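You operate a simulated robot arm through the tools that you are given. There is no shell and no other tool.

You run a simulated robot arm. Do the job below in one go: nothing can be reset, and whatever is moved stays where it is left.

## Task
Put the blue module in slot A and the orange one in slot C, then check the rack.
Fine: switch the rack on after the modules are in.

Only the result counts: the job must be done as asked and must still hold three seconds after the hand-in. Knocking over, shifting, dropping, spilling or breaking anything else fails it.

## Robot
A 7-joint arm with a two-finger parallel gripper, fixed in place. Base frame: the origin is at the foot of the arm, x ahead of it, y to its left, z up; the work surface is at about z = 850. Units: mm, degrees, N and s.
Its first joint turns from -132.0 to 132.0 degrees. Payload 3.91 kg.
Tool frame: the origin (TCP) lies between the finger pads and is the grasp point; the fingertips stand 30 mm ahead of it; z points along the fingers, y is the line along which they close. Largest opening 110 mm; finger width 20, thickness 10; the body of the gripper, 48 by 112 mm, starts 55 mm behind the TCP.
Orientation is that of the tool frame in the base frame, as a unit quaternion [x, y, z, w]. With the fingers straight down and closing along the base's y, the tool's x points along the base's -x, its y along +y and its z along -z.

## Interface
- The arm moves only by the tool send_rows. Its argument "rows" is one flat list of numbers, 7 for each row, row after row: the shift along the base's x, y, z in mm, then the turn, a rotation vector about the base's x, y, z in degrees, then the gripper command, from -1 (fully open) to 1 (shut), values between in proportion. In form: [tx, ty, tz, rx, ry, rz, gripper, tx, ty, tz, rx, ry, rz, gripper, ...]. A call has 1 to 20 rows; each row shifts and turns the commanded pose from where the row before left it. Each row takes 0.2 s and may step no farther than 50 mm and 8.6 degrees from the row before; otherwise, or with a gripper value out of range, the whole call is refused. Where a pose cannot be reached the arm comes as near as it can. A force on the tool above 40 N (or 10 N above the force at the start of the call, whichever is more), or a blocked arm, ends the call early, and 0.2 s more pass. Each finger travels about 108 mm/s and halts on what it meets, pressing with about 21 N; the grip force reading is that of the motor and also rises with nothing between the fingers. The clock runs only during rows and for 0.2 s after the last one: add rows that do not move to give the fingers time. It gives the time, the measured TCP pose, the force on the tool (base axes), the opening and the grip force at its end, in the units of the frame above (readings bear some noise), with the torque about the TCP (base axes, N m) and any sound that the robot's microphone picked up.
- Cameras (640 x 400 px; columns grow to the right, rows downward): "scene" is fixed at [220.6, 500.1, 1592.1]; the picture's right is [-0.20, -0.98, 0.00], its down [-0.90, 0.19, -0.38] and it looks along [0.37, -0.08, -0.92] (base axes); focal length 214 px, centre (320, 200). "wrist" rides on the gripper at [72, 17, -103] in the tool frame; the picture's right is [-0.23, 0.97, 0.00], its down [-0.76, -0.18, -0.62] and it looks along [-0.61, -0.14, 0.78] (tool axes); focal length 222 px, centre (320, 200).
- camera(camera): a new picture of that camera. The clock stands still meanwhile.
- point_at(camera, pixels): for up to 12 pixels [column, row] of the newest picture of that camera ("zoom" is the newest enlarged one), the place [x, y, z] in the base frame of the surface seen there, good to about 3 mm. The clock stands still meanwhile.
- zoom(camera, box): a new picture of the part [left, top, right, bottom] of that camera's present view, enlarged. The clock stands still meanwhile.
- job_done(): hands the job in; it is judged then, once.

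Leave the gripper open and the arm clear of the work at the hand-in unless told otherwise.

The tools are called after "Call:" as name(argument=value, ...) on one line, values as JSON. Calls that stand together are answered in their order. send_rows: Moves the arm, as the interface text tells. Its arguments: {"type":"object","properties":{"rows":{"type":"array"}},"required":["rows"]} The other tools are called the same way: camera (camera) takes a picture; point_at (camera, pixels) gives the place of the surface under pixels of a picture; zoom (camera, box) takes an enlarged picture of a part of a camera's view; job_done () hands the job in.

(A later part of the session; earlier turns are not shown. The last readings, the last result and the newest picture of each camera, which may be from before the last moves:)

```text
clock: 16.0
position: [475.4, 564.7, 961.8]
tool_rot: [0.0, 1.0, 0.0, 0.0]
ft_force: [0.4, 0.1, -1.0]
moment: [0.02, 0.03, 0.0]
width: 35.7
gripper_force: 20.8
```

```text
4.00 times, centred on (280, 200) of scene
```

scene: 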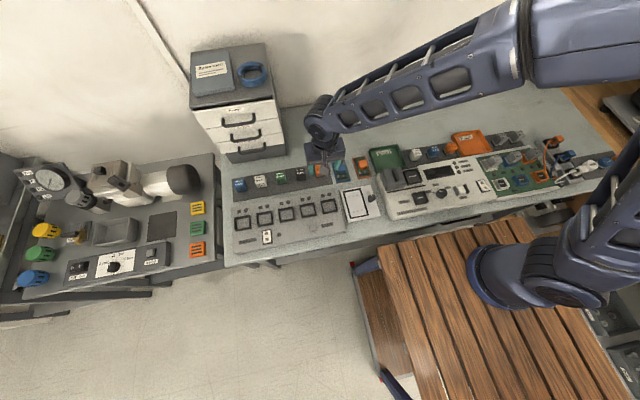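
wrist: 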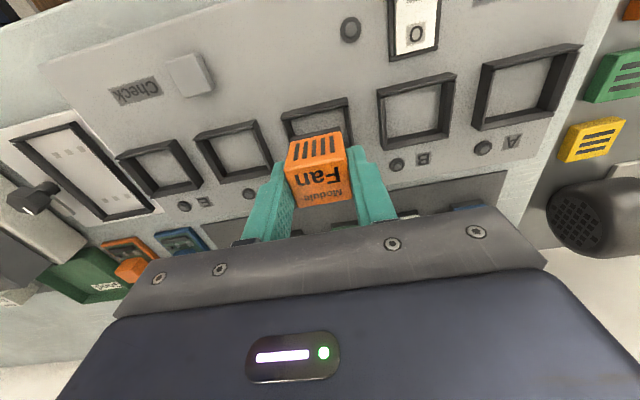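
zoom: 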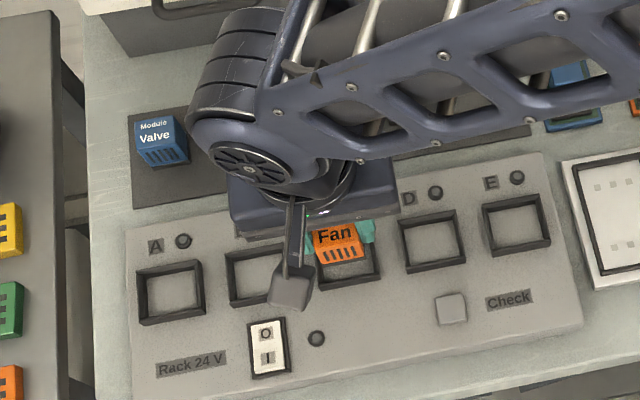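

The module hangs over slot C. I descend to just above the rim (TCP 948, module bottom about 902) and compare edges.

Call:
send_rows(rows=[0, 0, -7, 0, 0, 0, 1, 0, 0, -7, 0, 0, 0, 1, 0, 0, 0, 0, 0, 0, 1])

Call:
zoom(camera="wrist", box=[260, 80, 380, 180])

Call:
point_at(camera="zoom", pixels=[[260, 120], [240, 200], [110, 230], [420, 160], [170, 225], [380, 190], [280, 205], [250, 170], [120, 200], [410, 150]])

Call:
zoom(camera="scene", box=[275, 190, 335, 230])

```text
clock: 16.8
position: [475.8, 565.2, 947.1]
tool_rot: [0.001, 1.0, 0.0, 0.0]
ft_force: [0.1, 0.3, -0.6]
moment: [-0.01, 0.01, 0.01]
width: 35.5
gripper_force: 20.8
```

```text
4.00 times, centred on (320, 130) of wrist
```

zoom: 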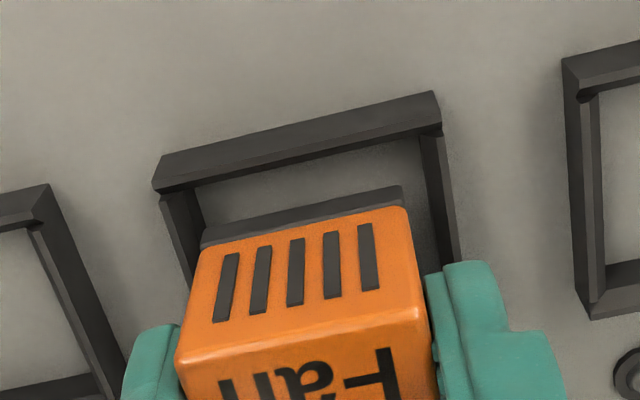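

```text
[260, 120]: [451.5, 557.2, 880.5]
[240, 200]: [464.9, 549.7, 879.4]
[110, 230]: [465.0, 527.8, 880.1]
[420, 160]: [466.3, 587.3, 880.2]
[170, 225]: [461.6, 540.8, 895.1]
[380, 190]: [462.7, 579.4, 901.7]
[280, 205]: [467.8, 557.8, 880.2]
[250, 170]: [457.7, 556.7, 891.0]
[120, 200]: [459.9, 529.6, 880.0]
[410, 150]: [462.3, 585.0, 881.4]
```

```text
10.00 times, centred on (305, 210) of scene
```

zoom: 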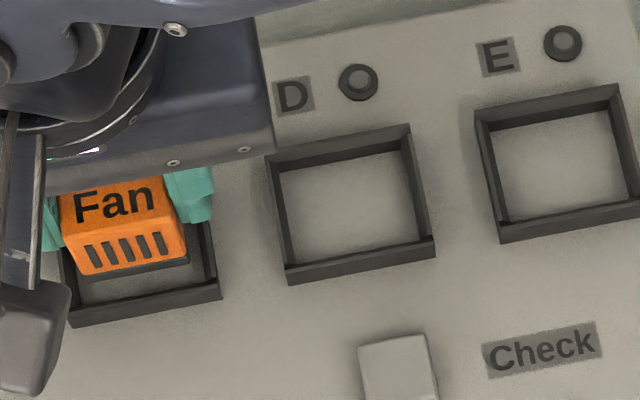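

The module sits centred over the frame: base front at x 461.5 against the rim inner edge at about 458, with y gaps of about 4–5 mm on both sides. I descend slowly into the slot, expecting the seat near TCP z 927.

Call:
send_rows(rows=[0, 0, -4, 0, 0, 0, 1, 0, 0, -4, 0, 0, 0, 1, 0, 0, -3, 0, 0, 0, 1, 0, 0, -3, 0, 0, 0, 1, 0, 0, -2, 0, 0, 0, 1, 0, 0, 0, 0, 0, 0, 1])

Call:
zoom(camera="scene", box=[265, 190, 325, 230])

Call:
zoom(camera="wrist", box=[260, 80, 380, 180])

```text
clock: 18.2
position: [476.1, 564.7, 931.8]
tool_rot: [0.0, 1.0, 0.001, 0.001]
ft_force: [-0.6, -0.7, -1.9]
moment: [-0.01, 0.01, -0.01]
width: 35.5
gripper_force: 20.4
```

```text
10.00 times, centred on (295, 210) of scene
```

zoom: 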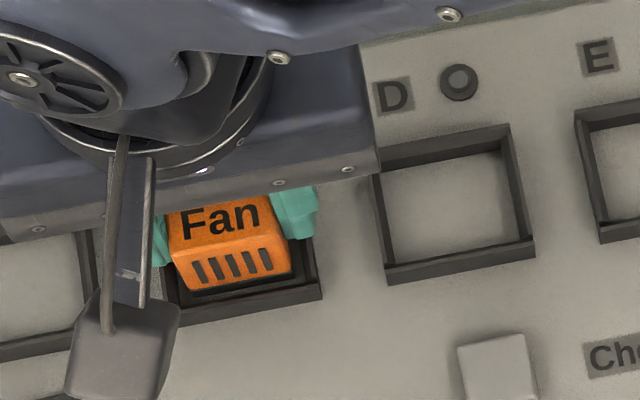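

```text
4.00 times, centred on (320, 130) of wrist
```

zoom: 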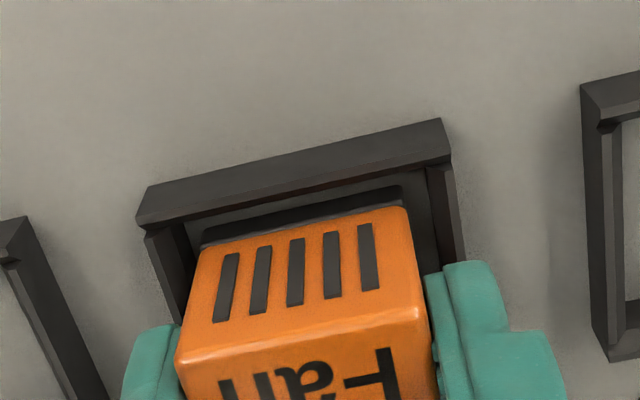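

The module is inside the frame with no contact yet. I continue down in 1 mm steps to about 927.5.

Call:
send_rows(rows=[0, 0, -1, 0, 0, 0, 1, 0, 0, -1, 0, 0, 0, 1, 0, 0, -1, 0, 0, 0, 1, 0, 0, -1, 0, 0, 0, 1, 0, 0, 0, 0, 0, 0, 1])

```text
clock: 19.4
position: [475.6, 565.2, 929.1]
tool_rot: [0.0, 1.0, 0.001, 0.0]
ft_force: [-0.9, -2.7, 14.7]
moment: [-0.04, 0.07, 0.0]
width: 35.7
gripper_force: 20.6
```

There is 14.7 N upward at z 929.1, which matches the module bottom on the slot floor (about 882). I press 1 mm more to confirm it's seated, then ease back.

Call:
send_rows(rows=[0, 0, -0.7, 0, 0, 0, 1, 0, 0, 0, 0, 0, 0, 1])

Call:
zoom(camera="wrist", box=[260, 80, 380, 180])

Call:
zoom(camera="scene", box=[265, 190, 325, 230])

```text
clock: 20.0
position: [476.5, 565.1, 926.4]
tool_rot: [0.0, 1.0, 0.001, 0.0]
ft_force: [-0.1, 1.6, 14.9]
moment: [0.05, -0.05, -0.02]
width: 35.8
gripper_force: 21.5
```

```text
4.00 times, centred on (320, 130) of wrist
```

zoom: 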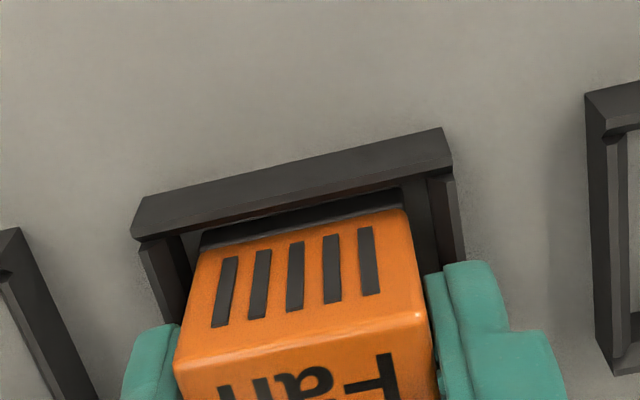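

```text
10.00 times, centred on (295, 210) of scene
```

zoom: 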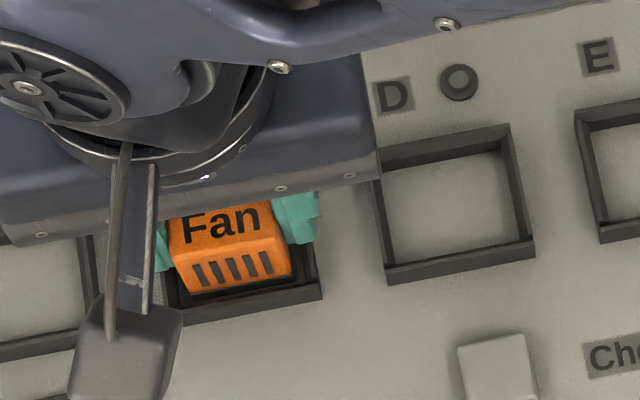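

The force stays near 15 N while the fingers slip slightly, so the module stands on the slot floor. I relieve by 1 mm, open a little (to about 47 mm) and rise clear, then check the module's seating height.

Call:
send_rows(rows=[0, 0, 1, 0, 0, 0, 0.33, 0, 0, 0, 0, 0, 0, 0.3, 0, 0, 0, 0, 0, 0, 0.25, 0, 0, 0, 0, 0, 0, 0.18, 0, 0, 0, 0, 0, 0, 0.12, 0, 0, 5, 0, 0, 0, 0.12, 0, 0, 15, 0, 0, 0, 0.12, 0, 0, 25, 0, 0, 0, 0.12, 0, 0, 25, 0, 0, 0, 0.12, 0, 0, 0, 0, 0, 0, 0.12])

Call:
camera(camera="wrist")

Call:
zoom(camera="wrist", box=[260, 80, 380, 180])

```text
clock: 22.2
position: [477.3, 565.5, 998.2]
tool_rot: [-0.001, 1.0, 0.0, 0.0]
ft_force: [0.1, -0.3, 0.5]
moment: [-0.03, 0.08, -0.03]
width: 48.4
gripper_force: 0.2
```

```text
taken
```

wrist: 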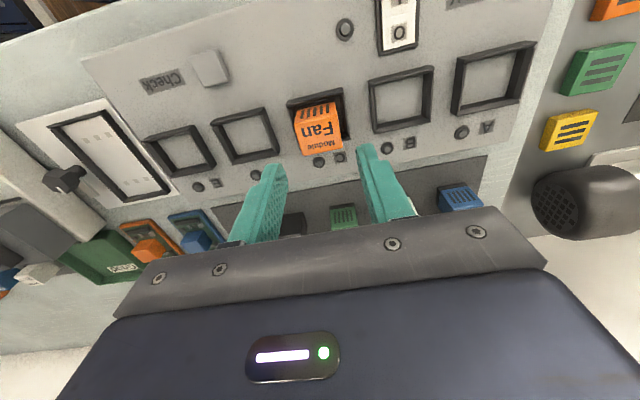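

```text
4.00 times, centred on (320, 130) of wrist
```

zoom: 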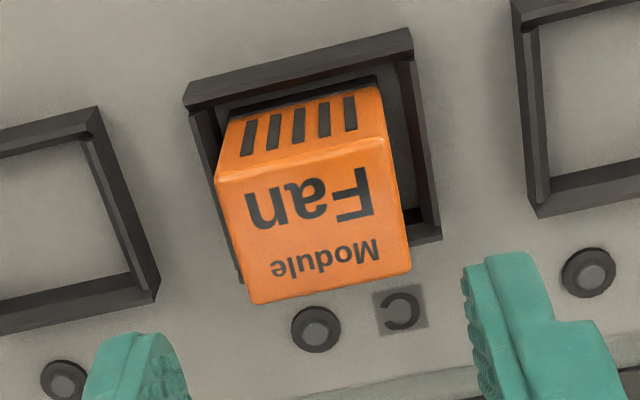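

The orange module stands in slot C. I measure its top height and edges against the frame.

Call:
point_at(camera="zoom", pixels=[[235, 195], [375, 165], [310, 215], [270, 290], [395, 265], [300, 130], [220, 190], [385, 140], [400, 40], [200, 100], [425, 230], [300, 75]])

Call:
zoom(camera="scene", box=[265, 185, 325, 225])

```text
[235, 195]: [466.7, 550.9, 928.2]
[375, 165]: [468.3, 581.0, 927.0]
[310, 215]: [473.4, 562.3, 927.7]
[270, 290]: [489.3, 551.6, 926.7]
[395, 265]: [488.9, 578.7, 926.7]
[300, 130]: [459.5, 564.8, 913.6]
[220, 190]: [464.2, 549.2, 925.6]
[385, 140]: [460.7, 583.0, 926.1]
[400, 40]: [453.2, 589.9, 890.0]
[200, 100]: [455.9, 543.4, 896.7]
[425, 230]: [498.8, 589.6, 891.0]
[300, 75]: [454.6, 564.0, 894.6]
```

```text
10.00 times, centred on (295, 205) of scene
```

zoom: 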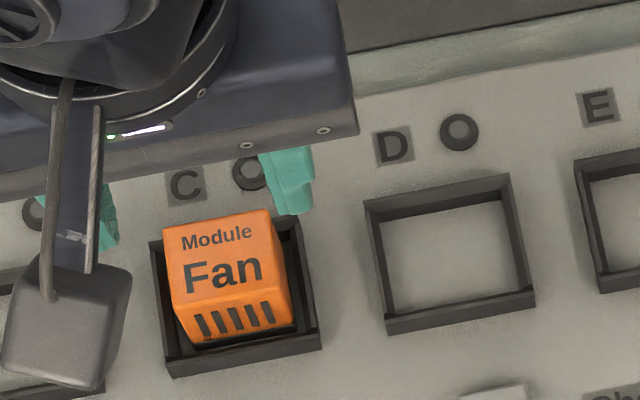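

Top z is 927 and the module is centred at about (476, 566), seated on the floor (882). Now the blue module. Because the wrist could come near the cabinet handles, I tilt the hand 12° so the wrist leans toward the rack; the fingers still close along y. I move to in front of and above it first.

Call:
send_rows(rows=[0, 0, 20, 0, 0, 0, 0.12, 0, 20, 10, 0, -2, 0, -0.1, 15, 26, 0, 0, -2, 0, -0.1, 15, 26, 0, 0, -2, 0, -0.1, 15, 26, 0, 0, -2, 0, -0.1, 15, 26, 0, 0, -2, 0, -0.1, 15, 25.5, 0, 0, -2, 0, -0.1, 0, 0, 0, 0, 0, 0, -0.1])

Call:
camera(camera="wrist")

Call:
camera(camera="scene")

```text
clock: 24.0
position: [551.9, 714.0, 1028.0]
tool_rot: [0.001, 0.994, 0.0, 0.106]
ft_force: [0.5, -0.5, 0.2]
moment: [-0.03, 0.03, -0.01]
width: 60.5
gripper_force: 0.1
```

```text
taken
```

wrist: 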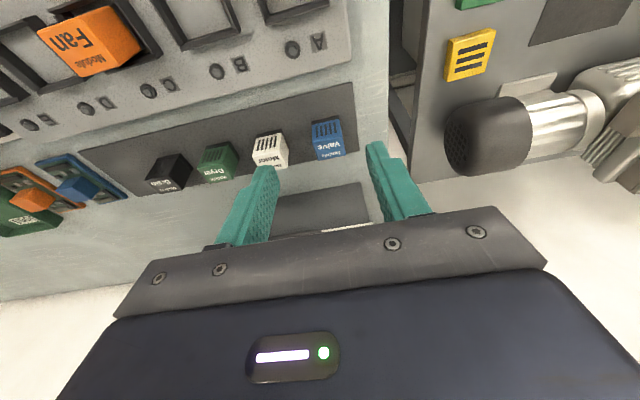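

```text
taken
```

scene: 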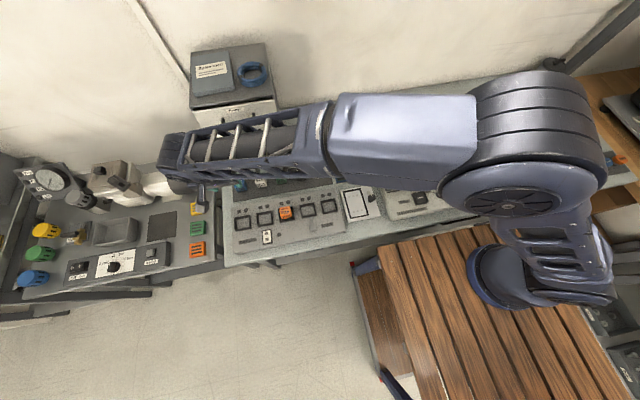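

The tilt is in the right direction. Before descending I check the motor on the left bench (near 183, 178 in the scene view) and the arm's wrist for clearance.

Call:
point_at(camera="scene", pixels=[[182, 195], [155, 182], [170, 140], [185, 150], [165, 165], [200, 190], [178, 183], [240, 150], [250, 115], [210, 170], [225, 145], [196, 205]])

Call:
point_at(camera="wrist", pixels=[[470, 110], [490, 150], [450, 130], [313, 130], [342, 125], [318, 157], [345, 152], [328, 140], [310, 210], [350, 200]])

Call:
zoom(camera="wrist", box=[290, 100, 370, 170])

Call:
zoom(camera="scene", box=[140, 100, 320, 220])

```text
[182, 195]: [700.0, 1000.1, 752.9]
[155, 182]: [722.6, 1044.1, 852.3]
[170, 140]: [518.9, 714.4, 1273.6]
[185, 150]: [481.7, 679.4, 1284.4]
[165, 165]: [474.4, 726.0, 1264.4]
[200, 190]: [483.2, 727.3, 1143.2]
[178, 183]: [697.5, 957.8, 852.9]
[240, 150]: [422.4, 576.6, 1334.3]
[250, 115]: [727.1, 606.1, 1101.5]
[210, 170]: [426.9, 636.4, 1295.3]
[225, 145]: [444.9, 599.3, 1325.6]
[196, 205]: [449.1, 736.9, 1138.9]
```

```text
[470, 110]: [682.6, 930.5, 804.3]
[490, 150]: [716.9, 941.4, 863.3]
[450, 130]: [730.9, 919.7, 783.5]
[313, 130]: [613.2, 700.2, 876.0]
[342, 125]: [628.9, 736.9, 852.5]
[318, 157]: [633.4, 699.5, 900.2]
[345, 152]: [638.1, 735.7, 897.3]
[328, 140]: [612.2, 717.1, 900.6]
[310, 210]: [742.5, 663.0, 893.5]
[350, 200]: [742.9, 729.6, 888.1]
```

```text
5.71 times, centred on (330, 135) of wrist
```

zoom: 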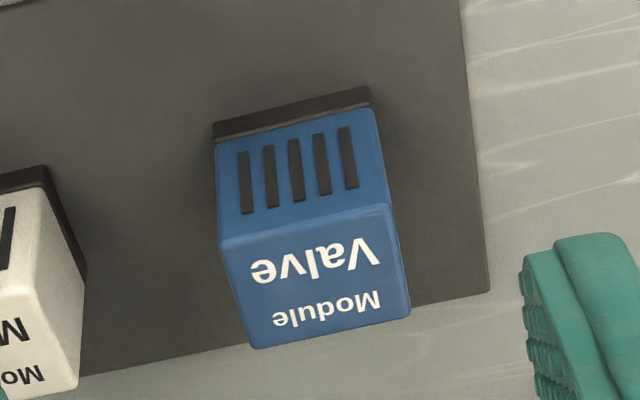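

```text
3.33 times, centred on (230, 160) of scene
```

zoom: 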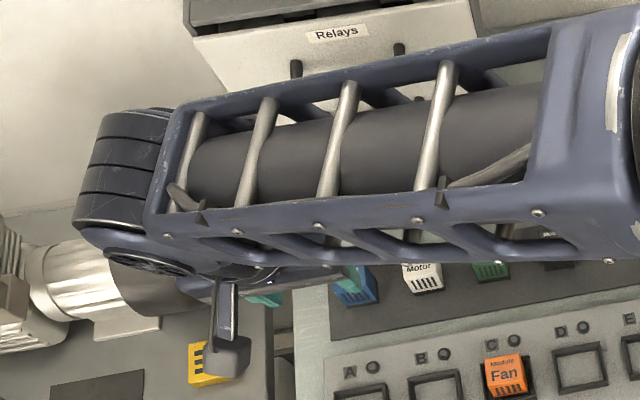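

Clearances look good (motor beyond y 900, forearm x well below the handles at 693). I measure the blue module's edges from the wrist zoom.

Call:
zoom(camera="wrist", box=[290, 100, 370, 170])

Call:
point_at(camera="zoom", pixels=[[225, 245], [388, 210], [255, 340], [405, 308], [310, 280], [215, 140], [370, 100], [300, 115], [238, 295], [398, 260], [310, 240], [330, 318]])

```text
5.71 times, centred on (330, 135) of wrist
```

zoom: 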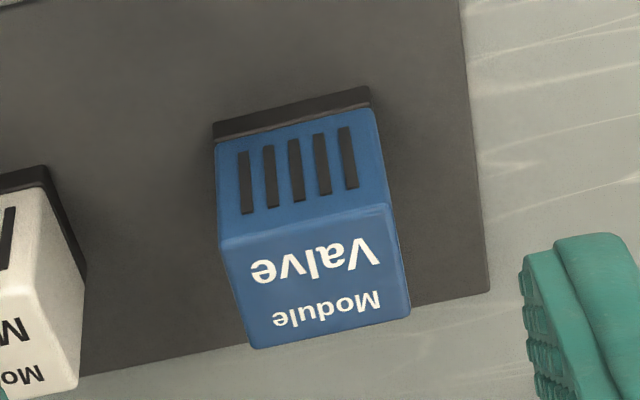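

```text
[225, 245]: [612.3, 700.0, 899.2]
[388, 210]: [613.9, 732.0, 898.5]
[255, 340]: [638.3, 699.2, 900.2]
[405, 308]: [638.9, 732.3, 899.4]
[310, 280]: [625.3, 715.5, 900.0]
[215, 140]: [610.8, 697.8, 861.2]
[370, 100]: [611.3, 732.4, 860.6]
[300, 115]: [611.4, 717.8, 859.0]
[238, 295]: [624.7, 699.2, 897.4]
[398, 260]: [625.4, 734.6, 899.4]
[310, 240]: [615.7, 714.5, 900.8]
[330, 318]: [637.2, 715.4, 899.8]
```

The blue module is centred at (625.5, 715.5), top z 900. I move above it at z 960 with the tilted hand and look again.

Call:
send_rows(rows=[17.6, 0.3, -17, 0, 0, 0, -0.1, 17.6, 0.3, -17, 0, 0, 0, -0.1, 17.6, 0.3, -17, 0, 0, 0, -0.1, 17.6, 0.3, -17, 0, 0, 0, -0.1, 0, 0, 0, 0, 0, 0, -0.1])

Call:
camera(camera="wrist")

Call:
zoom(camera="scene", box=[160, 60, 340, 200])

```text
clock: 25.2
position: [621.0, 715.9, 958.6]
tool_rot: [0.0, 0.995, 0.0, 0.104]
ft_force: [-0.1, 0.6, 0.4]
moment: [-0.01, -0.03, 0.02]
width: 60.7
gripper_force: 0.1
```

```text
taken
```

wrist: 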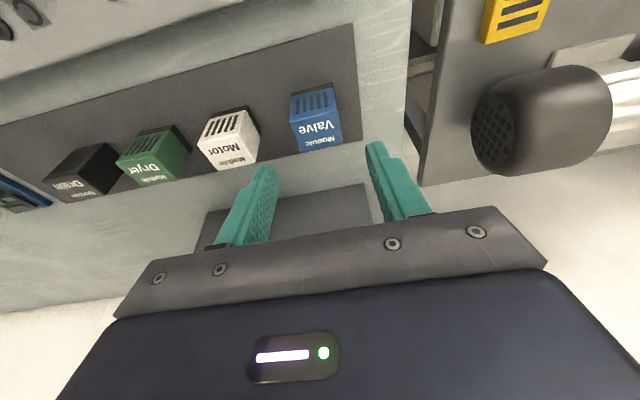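

```text
2.86 times, centred on (250, 130) of scene
```

zoom: 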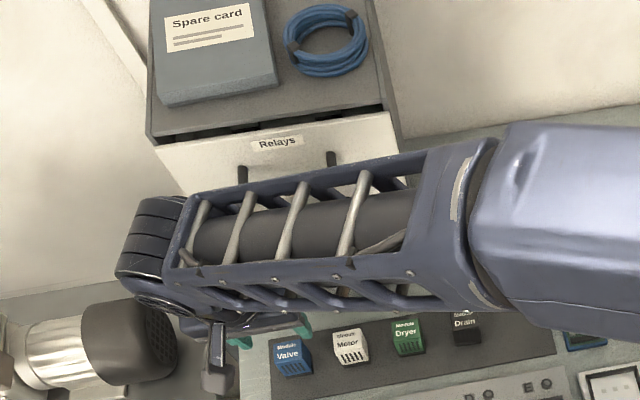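

I check how near the forearm's far edge and wrist are to the handle before descending.

Call:
point_at(camera="zoom", pixels=[[195, 195], [240, 187], [300, 175], [350, 167], [400, 157], [165, 205], [145, 215], [128, 260], [327, 162], [243, 168], [300, 280], [270, 140]])

```text
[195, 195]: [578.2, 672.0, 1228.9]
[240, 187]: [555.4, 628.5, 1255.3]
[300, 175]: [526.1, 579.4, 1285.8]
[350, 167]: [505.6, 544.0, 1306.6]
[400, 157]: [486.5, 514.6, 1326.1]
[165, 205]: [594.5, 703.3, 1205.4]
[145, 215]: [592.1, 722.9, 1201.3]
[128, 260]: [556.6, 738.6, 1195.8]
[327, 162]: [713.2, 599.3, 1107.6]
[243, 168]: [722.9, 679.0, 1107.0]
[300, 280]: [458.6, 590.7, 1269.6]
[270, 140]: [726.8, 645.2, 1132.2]
```

The arm's far edge is at x ≤ 595 and the handles at 693, so there is about 100 mm of clearance. I descend straight down to z 903.5.

Call:
send_rows(rows=[1.2, -0.4, -14, 0, 0, 0, -0.1, 0, 0, -14, 0, 0, 0, -0.1, 0, 0, -14, 0, 0, 0, -0.1, 0, 0, -13, 0, 0, 0, -0.1, 0, 0, 0, 0, 0, 0, -0.1])

Call:
camera(camera="wrist")

```text
clock: 26.4
position: [622.8, 715.9, 903.8]
tool_rot: [0.0, 0.994, 0.0, 0.105]
ft_force: [0.1, -0.1, 0.0]
moment: [0.02, -0.01, -0.05]
width: 60.2
gripper_force: 0.0
```

```text
taken
```

wrist: 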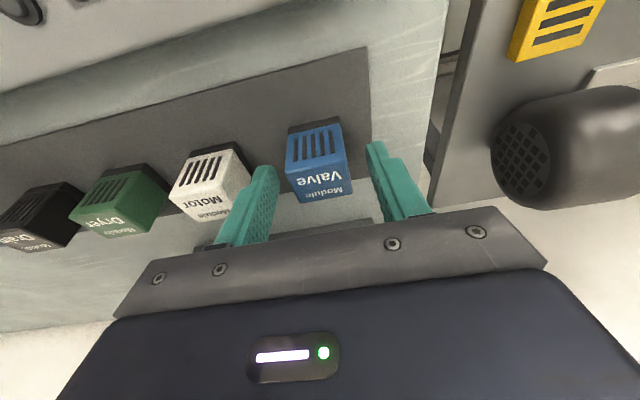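

The fingers straddle the blue module. I close in small steps.

Call:
send_rows(rows=[0, 0, 0, 0, 0, 0, 0.1, 0, 0, 0, 0, 0, 0, 0.22, 0, 0, 0, 0, 0, 0, 0.28, 0, 0, 0, 0, 0, 0, 0.34, 0, 0, 0, 0, 0, 0, 0.4, 0, 0, 0, 0, 0, 0, 0.5, 0, 0, 0, 0, 0, 0, 1, 0, 0, 0, 0, 0, 0, 1])

Call:
zoom(camera="wrist", box=[250, 100, 410, 220])

```text
clock: 28.2
position: [623.1, 716.9, 904.5]
tool_rot: [0.001, 0.994, 0.0, 0.105]
ft_force: [0.6, 0.6, 2.0]
moment: [0.0, 0.01, -0.01]
width: 35.8
gripper_force: 21.2
```

```text
3.33 times, centred on (330, 160) of wrist
```

zoom: 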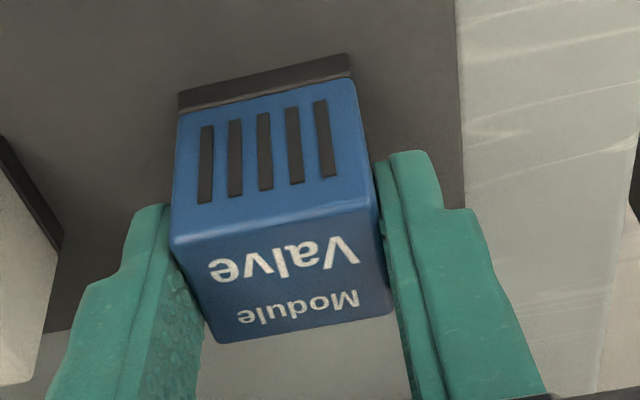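

Gripped at 35.8 mm with 21 N. I lift straight up to about z 985.

Call:
send_rows(rows=[0, 0, 5, 0, 0, 0, 1, 0, 0, 10, 0, 0, 0, 1, 0, 0, 15, 0, 0, 0, 1, 0, 0, 20, 0, 0, 0, 1, 0, 0, 25, 0, 0, 0, 1, 0, 0, 10, 0, 0, 0, 1, 0, 0, 0, 0, 0, 0, 1])

Call:
zoom(camera="wrist", box=[250, 100, 410, 220])

Call:
point_at(camera="zoom", pixels=[[180, 245], [365, 205], [220, 330], [385, 300], [280, 250], [265, 150], [180, 105], [345, 65], [260, 92], [275, 215], [300, 310]])

```text
clock: 29.8
position: [623.3, 715.0, 991.5]
tool_rot: [0.0, 0.994, 0.001, 0.105]
ft_force: [0.1, 0.0, 0.2]
moment: [0.01, 0.0, -0.02]
width: 35.7
gripper_force: 20.6
```

```text
3.33 times, centred on (330, 160) of wrist
```

zoom: 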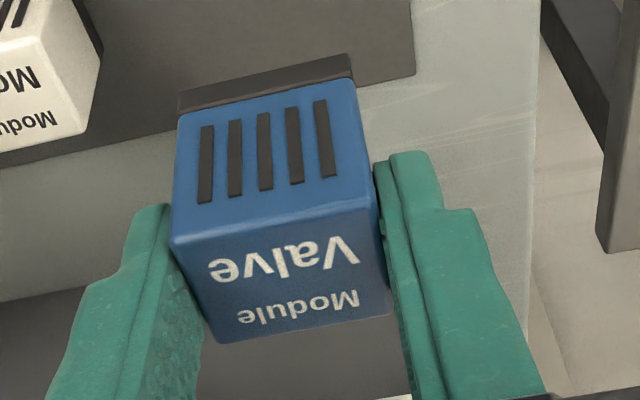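

```text
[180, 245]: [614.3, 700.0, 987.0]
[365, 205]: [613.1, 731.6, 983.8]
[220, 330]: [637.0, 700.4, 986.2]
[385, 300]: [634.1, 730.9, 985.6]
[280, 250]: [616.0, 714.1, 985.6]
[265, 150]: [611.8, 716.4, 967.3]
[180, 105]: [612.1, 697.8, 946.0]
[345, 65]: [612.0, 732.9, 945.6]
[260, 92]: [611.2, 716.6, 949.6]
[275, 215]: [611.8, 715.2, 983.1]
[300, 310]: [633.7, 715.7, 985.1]
```

The blue module is held upright, its centre about 2.5 mm ahead of the TCP in x. I carry it straight back to slot A (TCP x 473.3), then lower to just above the rim.

Call:
send_rows(rows=[-25, 0, 0, 0, 0, 0, 1, -25, 0, 0, 0, 0, 0, 1, -25, 0, 0, 0, 0, 0, 1, -25, 0, 0, 0, 0, 0, 1, -25, 0, 0, 0, 0, 0, 1, -25, 0, 0, 0, 0, 0, 1, 0, 0, -15, 0, 0, 0, 1, 0, 0, -15, 0, 0, 0, 1, 0, 0, -10, 0, 0, 0, 1, 0, 0, 0, 0, 0, 0, 1])

Call:
zoom(camera="wrist", box=[250, 60, 410, 180])

Call:
zoom(camera="scene", box=[220, 180, 310, 250])

```text
clock: 32.0
position: [472.1, 716.6, 949.2]
tool_rot: [0.0, 0.995, 0.0, 0.104]
ft_force: [0.7, 0.6, 0.1]
moment: [0.0, 0.0, 0.01]
width: 35.7
gripper_force: 21.1
```

```text
3.33 times, centred on (330, 120) of wrist
```

zoom: 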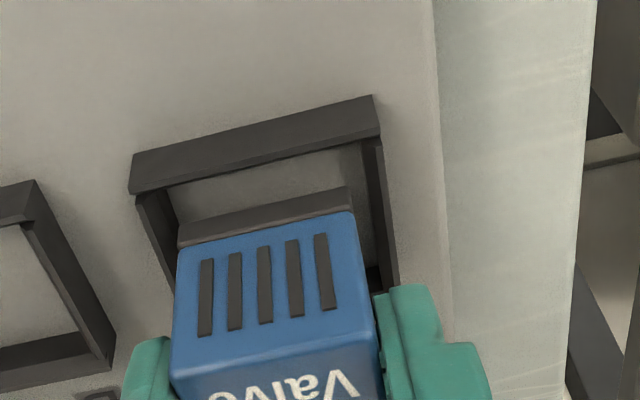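

```text
5.71 times, centred on (265, 215) of scene
```

zoom: 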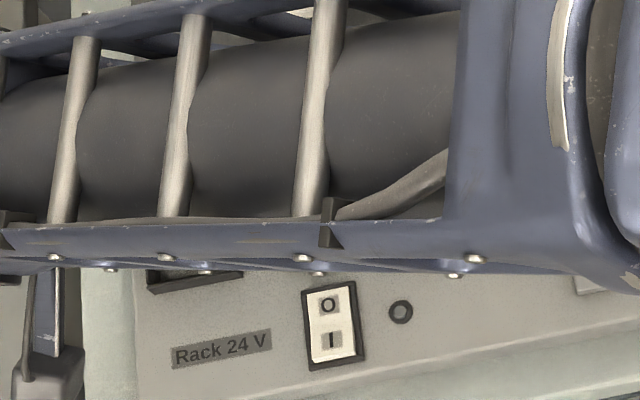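

The scene view is blocked by the forearm, so I use the wrist view: base corners at about (180, 245) and (348, 190), with the rim around them. I measure both.

Call:
zoom(camera="wrist", box=[280, 80, 380, 150])

Call:
point_at(camera="zoom", pixels=[[130, 265], [395, 170], [260, 225], [135, 275], [400, 185], [120, 190], [200, 170], [420, 105], [430, 150], [455, 200], [60, 230], [90, 280]])

```text
5.71 times, centred on (330, 115) of wrist
```

zoom: 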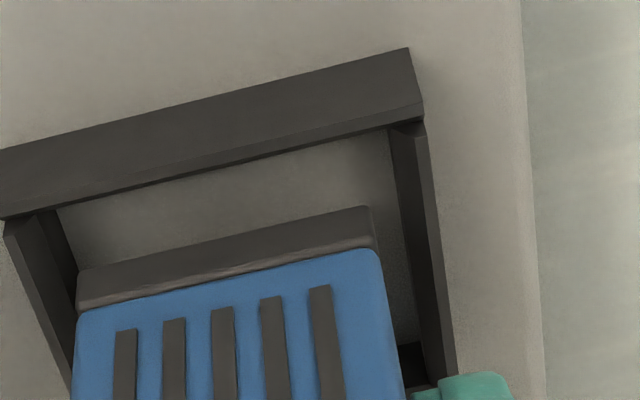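

```text
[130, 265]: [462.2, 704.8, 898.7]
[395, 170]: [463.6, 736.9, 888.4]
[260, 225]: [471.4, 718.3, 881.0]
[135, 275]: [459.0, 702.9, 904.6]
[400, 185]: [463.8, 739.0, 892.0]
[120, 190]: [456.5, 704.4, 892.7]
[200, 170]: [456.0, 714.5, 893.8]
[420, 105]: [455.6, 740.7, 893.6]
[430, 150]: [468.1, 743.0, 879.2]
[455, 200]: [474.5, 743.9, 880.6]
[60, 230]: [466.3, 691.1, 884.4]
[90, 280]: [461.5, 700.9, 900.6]
```

The gaps are about 4–5 mm in y and 2–3 mm at the front in x. I nudge x by +1.5 and y by -0.5, then descend slowly into the slot.

Call:
send_rows(rows=[1.5, -0.5, 0, 0, 0, 0, 1, 0, 0, -4, 0, 0, 0, 1, 0, 0, -4, 0, 0, 0, 1, 0, 0, -3, 0, 0, 0, 1, 0, 0, -2, 0, 0, 0, 1, 0, 0, -2, 0, 0, 0, 1, 0, 0, 0, 0, 0, 0, 1])

Call:
zoom(camera="wrist", box=[280, 80, 380, 150])

```text
clock: 33.6
position: [474.1, 713.6, 934.6]
tool_rot: [0.0, 0.995, -0.001, 0.104]
ft_force: [1.2, 0.4, -0.9]
moment: [0.01, -0.01, 0.01]
width: 35.1
gripper_force: 21.2
```

```text
5.71 times, centred on (330, 115) of wrist
```

zoom: 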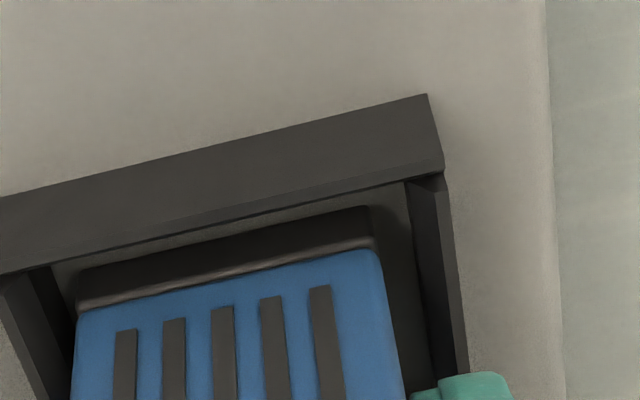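

The module is inside the frame with no contact. I continue in 1 mm steps until the force rises (seat expected at about z 930–931).

Call:
send_rows(rows=[0, 0, -1, 0, 0, 0, 1, 0, 0, -1, 0, 0, 0, 1, 0, 0, -1, 0, 0, 0, 1, 0, 0, -1, 0, 0, 0, 1, 0, 0, 0, 0, 0, 0, 1])

```text
clock: 34.8
position: [473.1, 715.4, 930.6]
tool_rot: [0.0, 0.995, 0.0, 0.104]
ft_force: [0.2, -1.6, 9.7]
moment: [-0.18, 0.02, -0.02]
width: 35.3
gripper_force: 20.8
```

9.7 N upward at z 930.6: contact with the slot floor. I press 0.7 mm more, then read and look.

Call:
send_rows(rows=[0, 0, -0.7, 0, 0, 0, 1, 0, 0, 0, 0, 0, 0, 1])

Call:
zoom(camera="wrist", box=[260, 80, 400, 180])

```text
clock: 35.4
position: [474.8, 714.5, 930.2]
tool_rot: [0.0, 0.995, 0.001, 0.105]
ft_force: [1.8, 0.7, 14.9]
moment: [-0.03, -0.06, -0.01]
width: 35.5
gripper_force: 20.9
```

```text
4.00 times, centred on (330, 130) of wrist
```

zoom: 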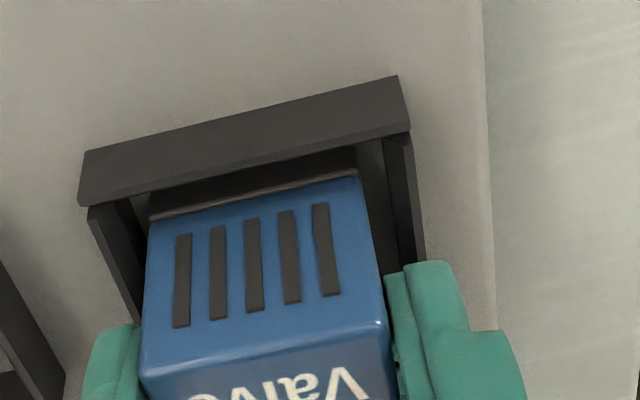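

The module is seated the same way as the first. I ease back 0.8 mm, open slowly to about 48 mm and rise clear.

Call:
send_rows(rows=[0, 0, 0.8, 0, 0, 0, 0.33, 0, 0, 0, 0, 0, 0, 0.3, 0, 0, 0, 0, 0, 0, 0.25, 0, 0, 0, 0, 0, 0, 0.18, 0, 0, 0, 0, 0, 0, 0.12, 0, 0, 5, 0, 0, 0, 0.12, 0, 0, 15, 0, 0, 0, 0.12, 0, 0, 25, 0, 0, 0, 0.12, 0, 0, 30, 0, 0, 0, 0.12, 0, 0, 0, 0, 0, 0, 0.12])

Call:
zoom(camera="wrist", box=[220, 20, 420, 170])

Call:
point_at(camera="zoom", pixels=[[300, 200], [310, 230], [290, 170], [340, 180], [300, 150]])

```text
clock: 37.6
position: [473.5, 715.7, 1005.9]
tool_rot: [0.0, 0.995, 0.0, 0.104]
ft_force: [-0.9, 0.0, -0.8]
moment: [0.01, 0.03, 0.0]
width: 48.3
gripper_force: 0.1
```

```text
2.67 times, centred on (320, 95) of wrist
```

zoom: 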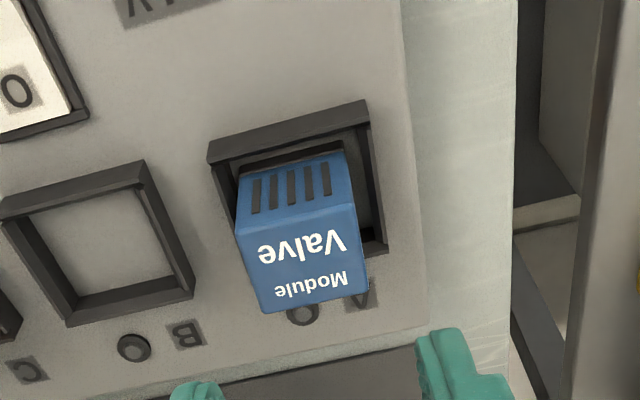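

```text
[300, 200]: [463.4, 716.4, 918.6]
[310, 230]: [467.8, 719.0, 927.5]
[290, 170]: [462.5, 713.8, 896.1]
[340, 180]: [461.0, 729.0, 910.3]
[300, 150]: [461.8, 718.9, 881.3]
```

Blue is in slot A with top z 927.5, matching orange. Next is the rocker: it stands at O, with the I end raised at about (398, 640, 891). I'll press it with a single fingertip (the -y finger), since the closed pair at 20 mm is as wide as the bezel. I add a 5° roll so that finger is the lower one, and hover with its tip above the I end.

Call:
send_rows(rows=[-24, -16.5, 0, 1.7, 0, 0, 0.12, -24, -16.5, 0, 1.7, 0, 0, 0.12, -24, -16.5, 0, 1.6, 0, 0, 0.12, 0, 0, -25, 0, 0, 0, 0.12, 0, 0, -25, 0, 0, 0, 0.12, 0, 0, -11, 0, 0, 0, 0.12, 0, 0, 0, 0, 0, 0, 0.12])

Call:
camera(camera="wrist")

Call:
camera(camera="scene")

```text
clock: 39.2
position: [401.1, 665.5, 944.8]
tool_rot: [0.005, 0.994, 0.043, 0.105]
ft_force: [-0.1, -0.2, -0.6]
moment: [0.01, -0.03, -0.02]
width: 48.2
gripper_force: 0.0
```

```text
taken
```

wrist: 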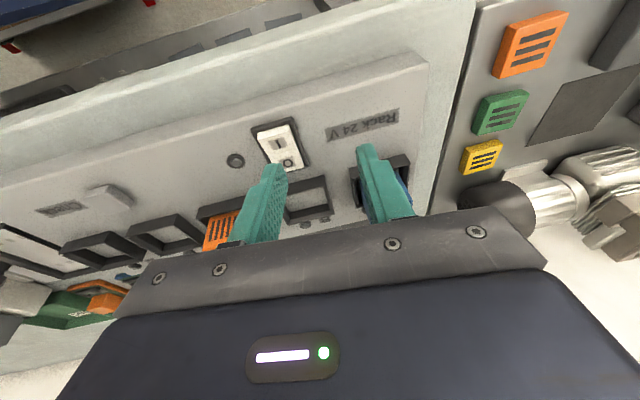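

```text
taken
```

scene: 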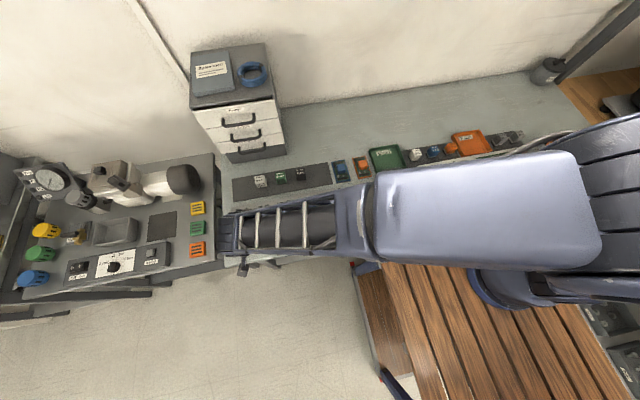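

The left finger (the -y one) hovers near the rocker. I check the fingertip's actual place against the rocker in an enlarged view.

Call:
zoom(camera="wrist", box=[230, 110, 330, 190])

Call:
point_at(camera="zoom", pixels=[[245, 282], [275, 275], [310, 150], [360, 260], [320, 170], [215, 290], [225, 275], [250, 300], [200, 340], [290, 285], [250, 170], [290, 100]])

```text
5.00 times, centred on (280, 150) of wrist
```

zoom: 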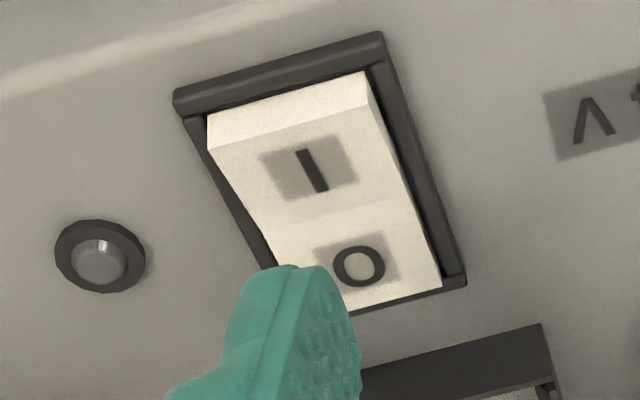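

```text
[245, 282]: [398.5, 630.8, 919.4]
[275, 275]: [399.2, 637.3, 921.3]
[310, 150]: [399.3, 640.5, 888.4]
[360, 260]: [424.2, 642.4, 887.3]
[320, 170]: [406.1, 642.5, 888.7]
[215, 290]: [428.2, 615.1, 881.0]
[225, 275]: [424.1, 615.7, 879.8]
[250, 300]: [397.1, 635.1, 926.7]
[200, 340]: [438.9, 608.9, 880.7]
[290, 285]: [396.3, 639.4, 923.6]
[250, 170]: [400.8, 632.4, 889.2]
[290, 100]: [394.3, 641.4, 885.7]
```

The fingertip is at x 398, y about 639, above the I end. I lower to near contact (tip about 894), then press in 1 mm steps.

Call:
send_rows(rows=[0, 0, -8, 0, 0, 0, 0.12, 0, 0, -8, 0, 0, 0, 0.12, 0, 0, -2, 0, 0, 0, 0.12, 0, 0, -1, 0, 0, 0, 0.12, 0, 0, -1, 0, 0, 0, 0.12, 0, 0, 0, 0, 0, 0, 0.12])

Call:
zoom(camera="wrist", box=[230, 80, 350, 190])

```text
clock: 40.6
position: [401.3, 664.3, 924.0]
tool_rot: [0.004, 0.994, 0.043, 0.105]
ft_force: [-0.9, -0.2, 0.0]
moment: [-0.01, -0.01, -0.01]
width: 48.5
gripper_force: 0.0
```

```text
3.64 times, centred on (290, 135) of wrist
```

zoom: 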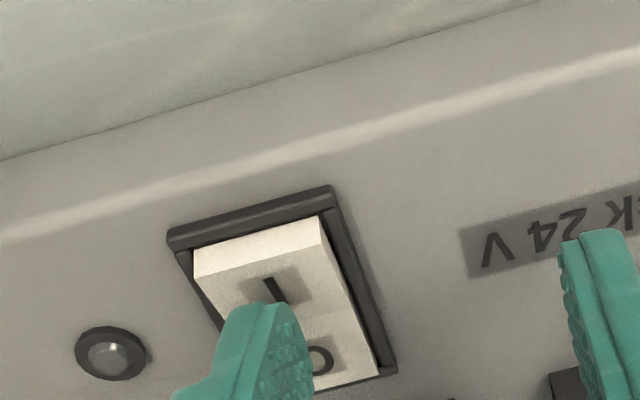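

No contact yet at tip z about 890. The finger looks slightly left of the rocker's middle, so I shift y +2 and go on down in 1 mm steps.

Call:
send_rows(rows=[0, 2, 0, 0, 0, 0, 0.12, 0, 0, -1, 0, 0, 0, 0.12, 0, 0, -1, 0, 0, 0, 0.12, 0, 0, 0, 0, 0, 0, 0.12])

Call:
zoom(camera="wrist", box=[230, 80, 350, 190])

```text
clock: 41.6
position: [402.4, 667.7, 922.5]
tool_rot: [0.005, 0.994, 0.043, 0.105]
ft_force: [-0.2, -0.4, 0.8]
moment: [-0.02, 0.02, -0.01]
width: 48.1
gripper_force: 0.1
```

```text
3.64 times, centred on (290, 135) of wrist
```

zoom: 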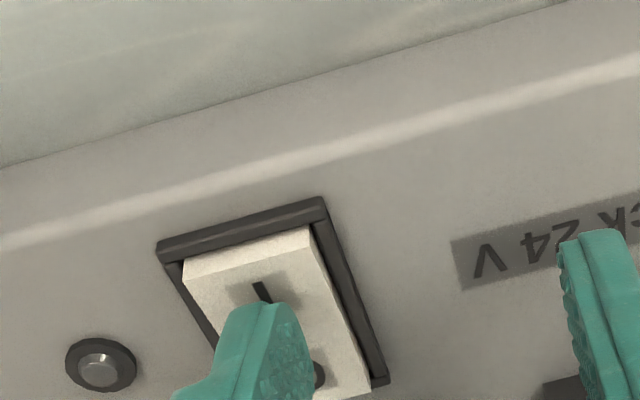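

Still no contact force. I continue another 2 mm.

Call:
send_rows(rows=[0, 0, -1, 0, 0, 0, 0.12, 0, 0, -1, 0, 0, 0, 0.12, 0, 0, 0, 0, 0, 0, 0.12])

Call:
zoom(camera="wrist", box=[230, 80, 350, 190])

```text
clock: 42.4
position: [402.7, 667.7, 920.7]
tool_rot: [0.005, 0.994, 0.043, 0.104]
ft_force: [-0.5, -0.6, 4.8]
moment: [-0.16, 0.05, 0.02]
width: 48.4
gripper_force: 0.4
```

```text
3.64 times, centred on (290, 135) of wrist
```

zoom: 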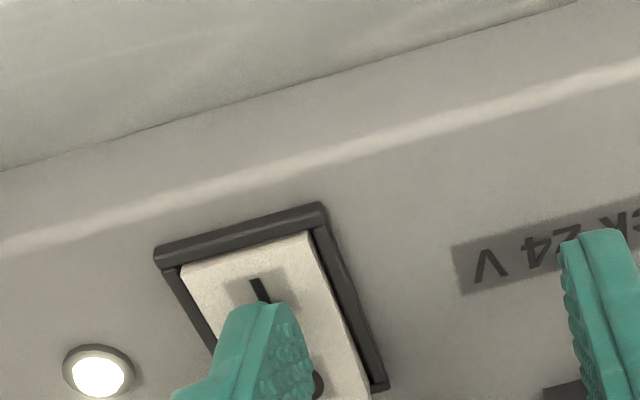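

The lamp beside the rocker is now lit, so the rack is on and the I end is down. I lift the finger straight up and check that it stays on.

Call:
send_rows(rows=[0, 0, 4, 0, 0, 0, 0.12, 0, 0, 10, 0, 0, 0, 0.12, 0, 0, 20, 0, 0, 0, 0.12, 0, 0, 30, 0, 0, 0, 0.12, 0, 0, 20, 0, 0, 0, 0.12, 0, 0, 0, 0, 0, 0, 0.12])

Call:
camera(camera="wrist")

Call:
zoom(camera="wrist", box=[190, 60, 430, 220])

```text
clock: 43.8
position: [401.7, 667.6, 1004.3]
tool_rot: [0.004, 0.993, 0.043, 0.105]
ft_force: [0.1, -0.4, 0.2]
moment: [-0.01, 0.0, 0.05]
width: 48.5
gripper_force: 0.0
```

```text
taken
```

wrist: 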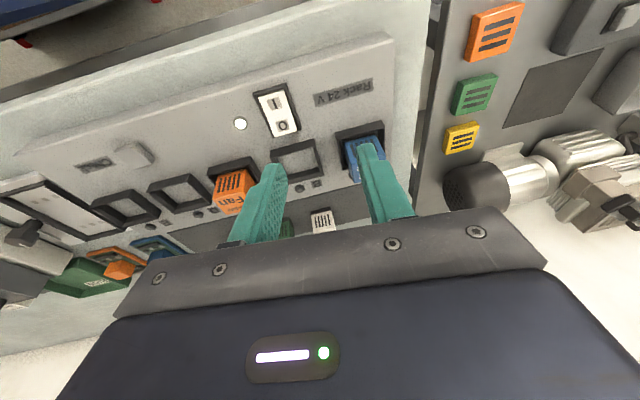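

```text
2.50 times, centred on (310, 140) of wrist
```

zoom: 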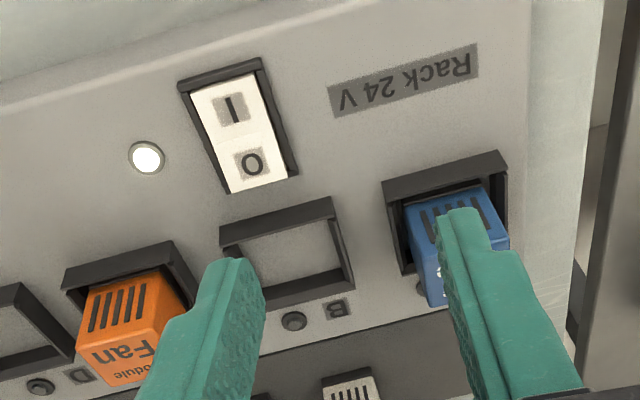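

The rack is on and stays on. Next is the Check button at about (412.5, 486.5), top z 892. I straighten the hand, close the fingers to make a poker, and hover above the button.

Call:
send_rows(rows=[0, -10, 10, -5, 0, 0, 0.12, 2, -30, 0, 0, 2, 0, 0.5, 2, -30, 0, 0, 2, 0, 1, 2, -30, 0, 0, 2, 0, 1, 2, -30, 0, 0, 2, 0, 1, 2, -30, 0, 0, 2, 0, 1, 1, -21, 0, 0, 2, 0, 1, 0, 0, -30, 0, 0, 0, 1, 0, 0, -30, 0, 0, 0, 1, 0, 0, 0, 0, 0, 0, 1])

Call:
camera(camera="wrist")

Call:
camera(camera="scene")

```text
clock: 46.0
position: [411.6, 486.3, 954.5]
tool_rot: [0.0, 1.0, 0.0, 0.0]
ft_force: [0.6, -0.2, 1.0]
moment: [0.0, 0.0, 0.0]
width: 0.0
gripper_force: 21.2
```

```text
taken
```

wrist: 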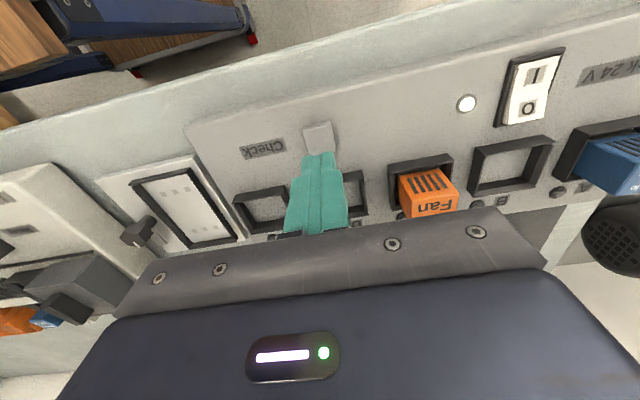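

```text
taken
```

scene: 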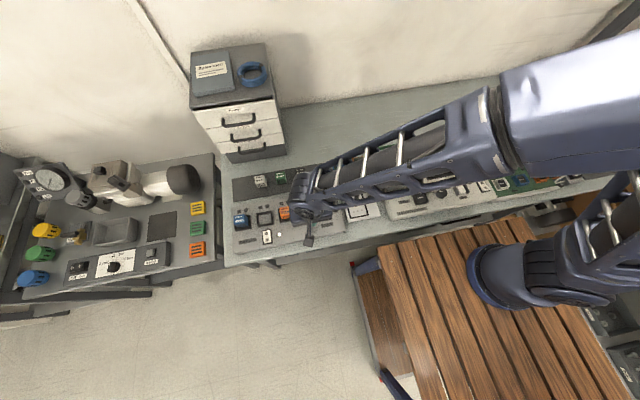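

The closed fingers hover above the button near (318, 140). I check alignment in the enlarged view.

Call:
zoom(camera="wrist", box=[270, 110, 370, 190])

Call:
point_at(camera="zoom", pixels=[[180, 90], [290, 65], [190, 150], [310, 140], [240, 120], [195, 225], [320, 225], [250, 215], [280, 215], [235, 80], [215, 190]])

```text
5.00 times, centred on (320, 150) of wrist
```

zoom: 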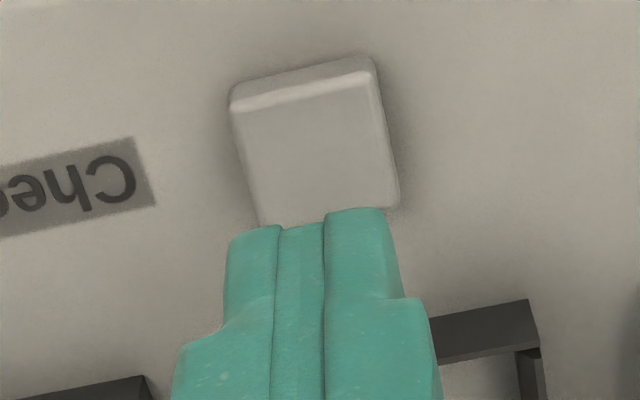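

```text
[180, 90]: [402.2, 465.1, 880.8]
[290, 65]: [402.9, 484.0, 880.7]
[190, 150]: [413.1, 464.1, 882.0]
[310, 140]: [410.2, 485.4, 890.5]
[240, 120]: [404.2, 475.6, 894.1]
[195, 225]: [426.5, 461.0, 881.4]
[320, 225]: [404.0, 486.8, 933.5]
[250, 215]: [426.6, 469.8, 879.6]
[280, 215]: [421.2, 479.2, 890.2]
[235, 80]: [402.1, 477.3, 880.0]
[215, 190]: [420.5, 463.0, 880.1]
```

The poker footprint (x 402–422, y 476–496) matches the button. I lower to just above the top, then press in small steps.

Call:
send_rows(rows=[0.5, -0.5, -12, 0, 0, 0, 1, 0, 0, -12, 0, 0, 0, 1, 0, 0, -4, 0, 0, 0, 1, 0, 0, -2, 0, 0, 0, 1, 0, 0, -1, 0, 0, 0, 1, 0, 0, -1, 0, 0, 0, 1, 0, 0, 0, 0, 0, 0, 1])

Call:
camera(camera="wrist")

```text
clock: 47.6
position: [414.0, 485.1, 923.1]
tool_rot: [0.0, 1.0, -0.001, 0.001]
ft_force: [0.5, -0.3, -0.7]
moment: [0.03, -0.01, 0.01]
width: 0.0
gripper_force: 20.9
```

```text
taken
```

wrist: 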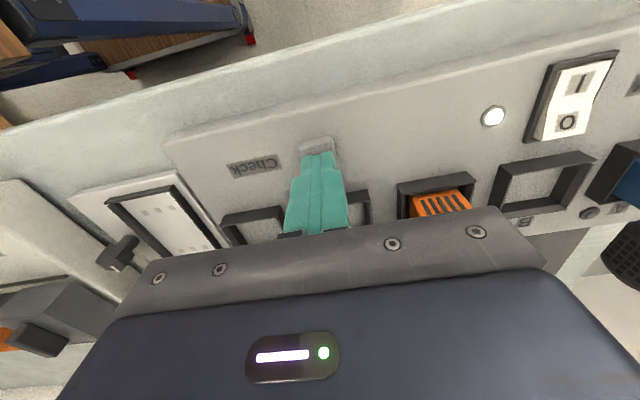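

Tip at about z 893 with no contact yet. I press in 1 mm steps and watch the force and the slot lamps.

Call:
send_rows(rows=[0, 0, -1, 0, 0, 0, 1, 0, 0, -1, 0, 0, 0, 1, 0, 0, -1, 0, 0, 0, 1, 0, 0, 0, 0, 0, 0, 1])

Call:
zoom(camera="scene", box=[220, 180, 360, 260])

Call:
camera(camera="wrist")

```text
clock: 48.6
position: [412.7, 484.8, 919.0]
tool_rot: [0.001, 1.0, 0.0, 0.0]
ft_force: [0.3, 1.1, 1.0]
moment: [0.03, -0.02, 0.03]
width: 0.0
gripper_force: 20.9
```

```text
4.57 times, centred on (290, 220) of scene
```

zoom: 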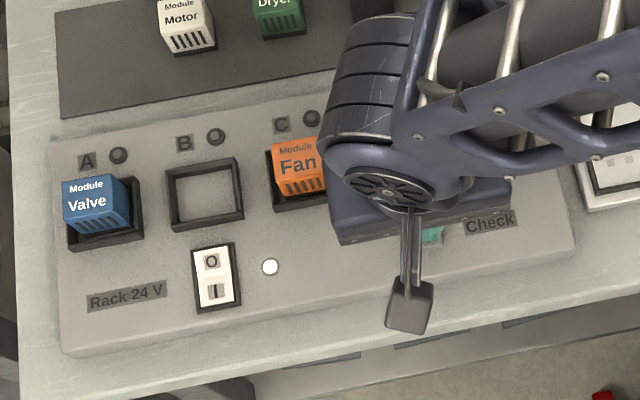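

```text
taken
```

wrist: 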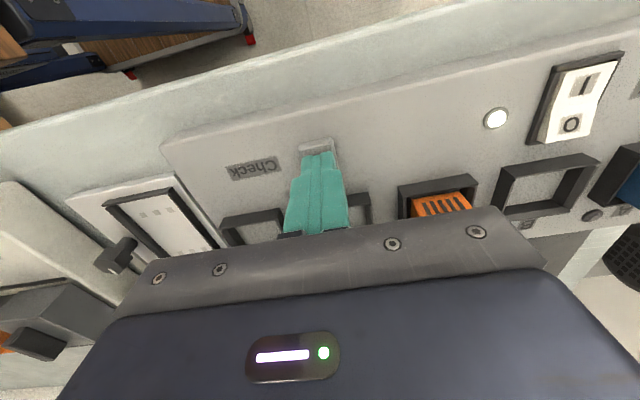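

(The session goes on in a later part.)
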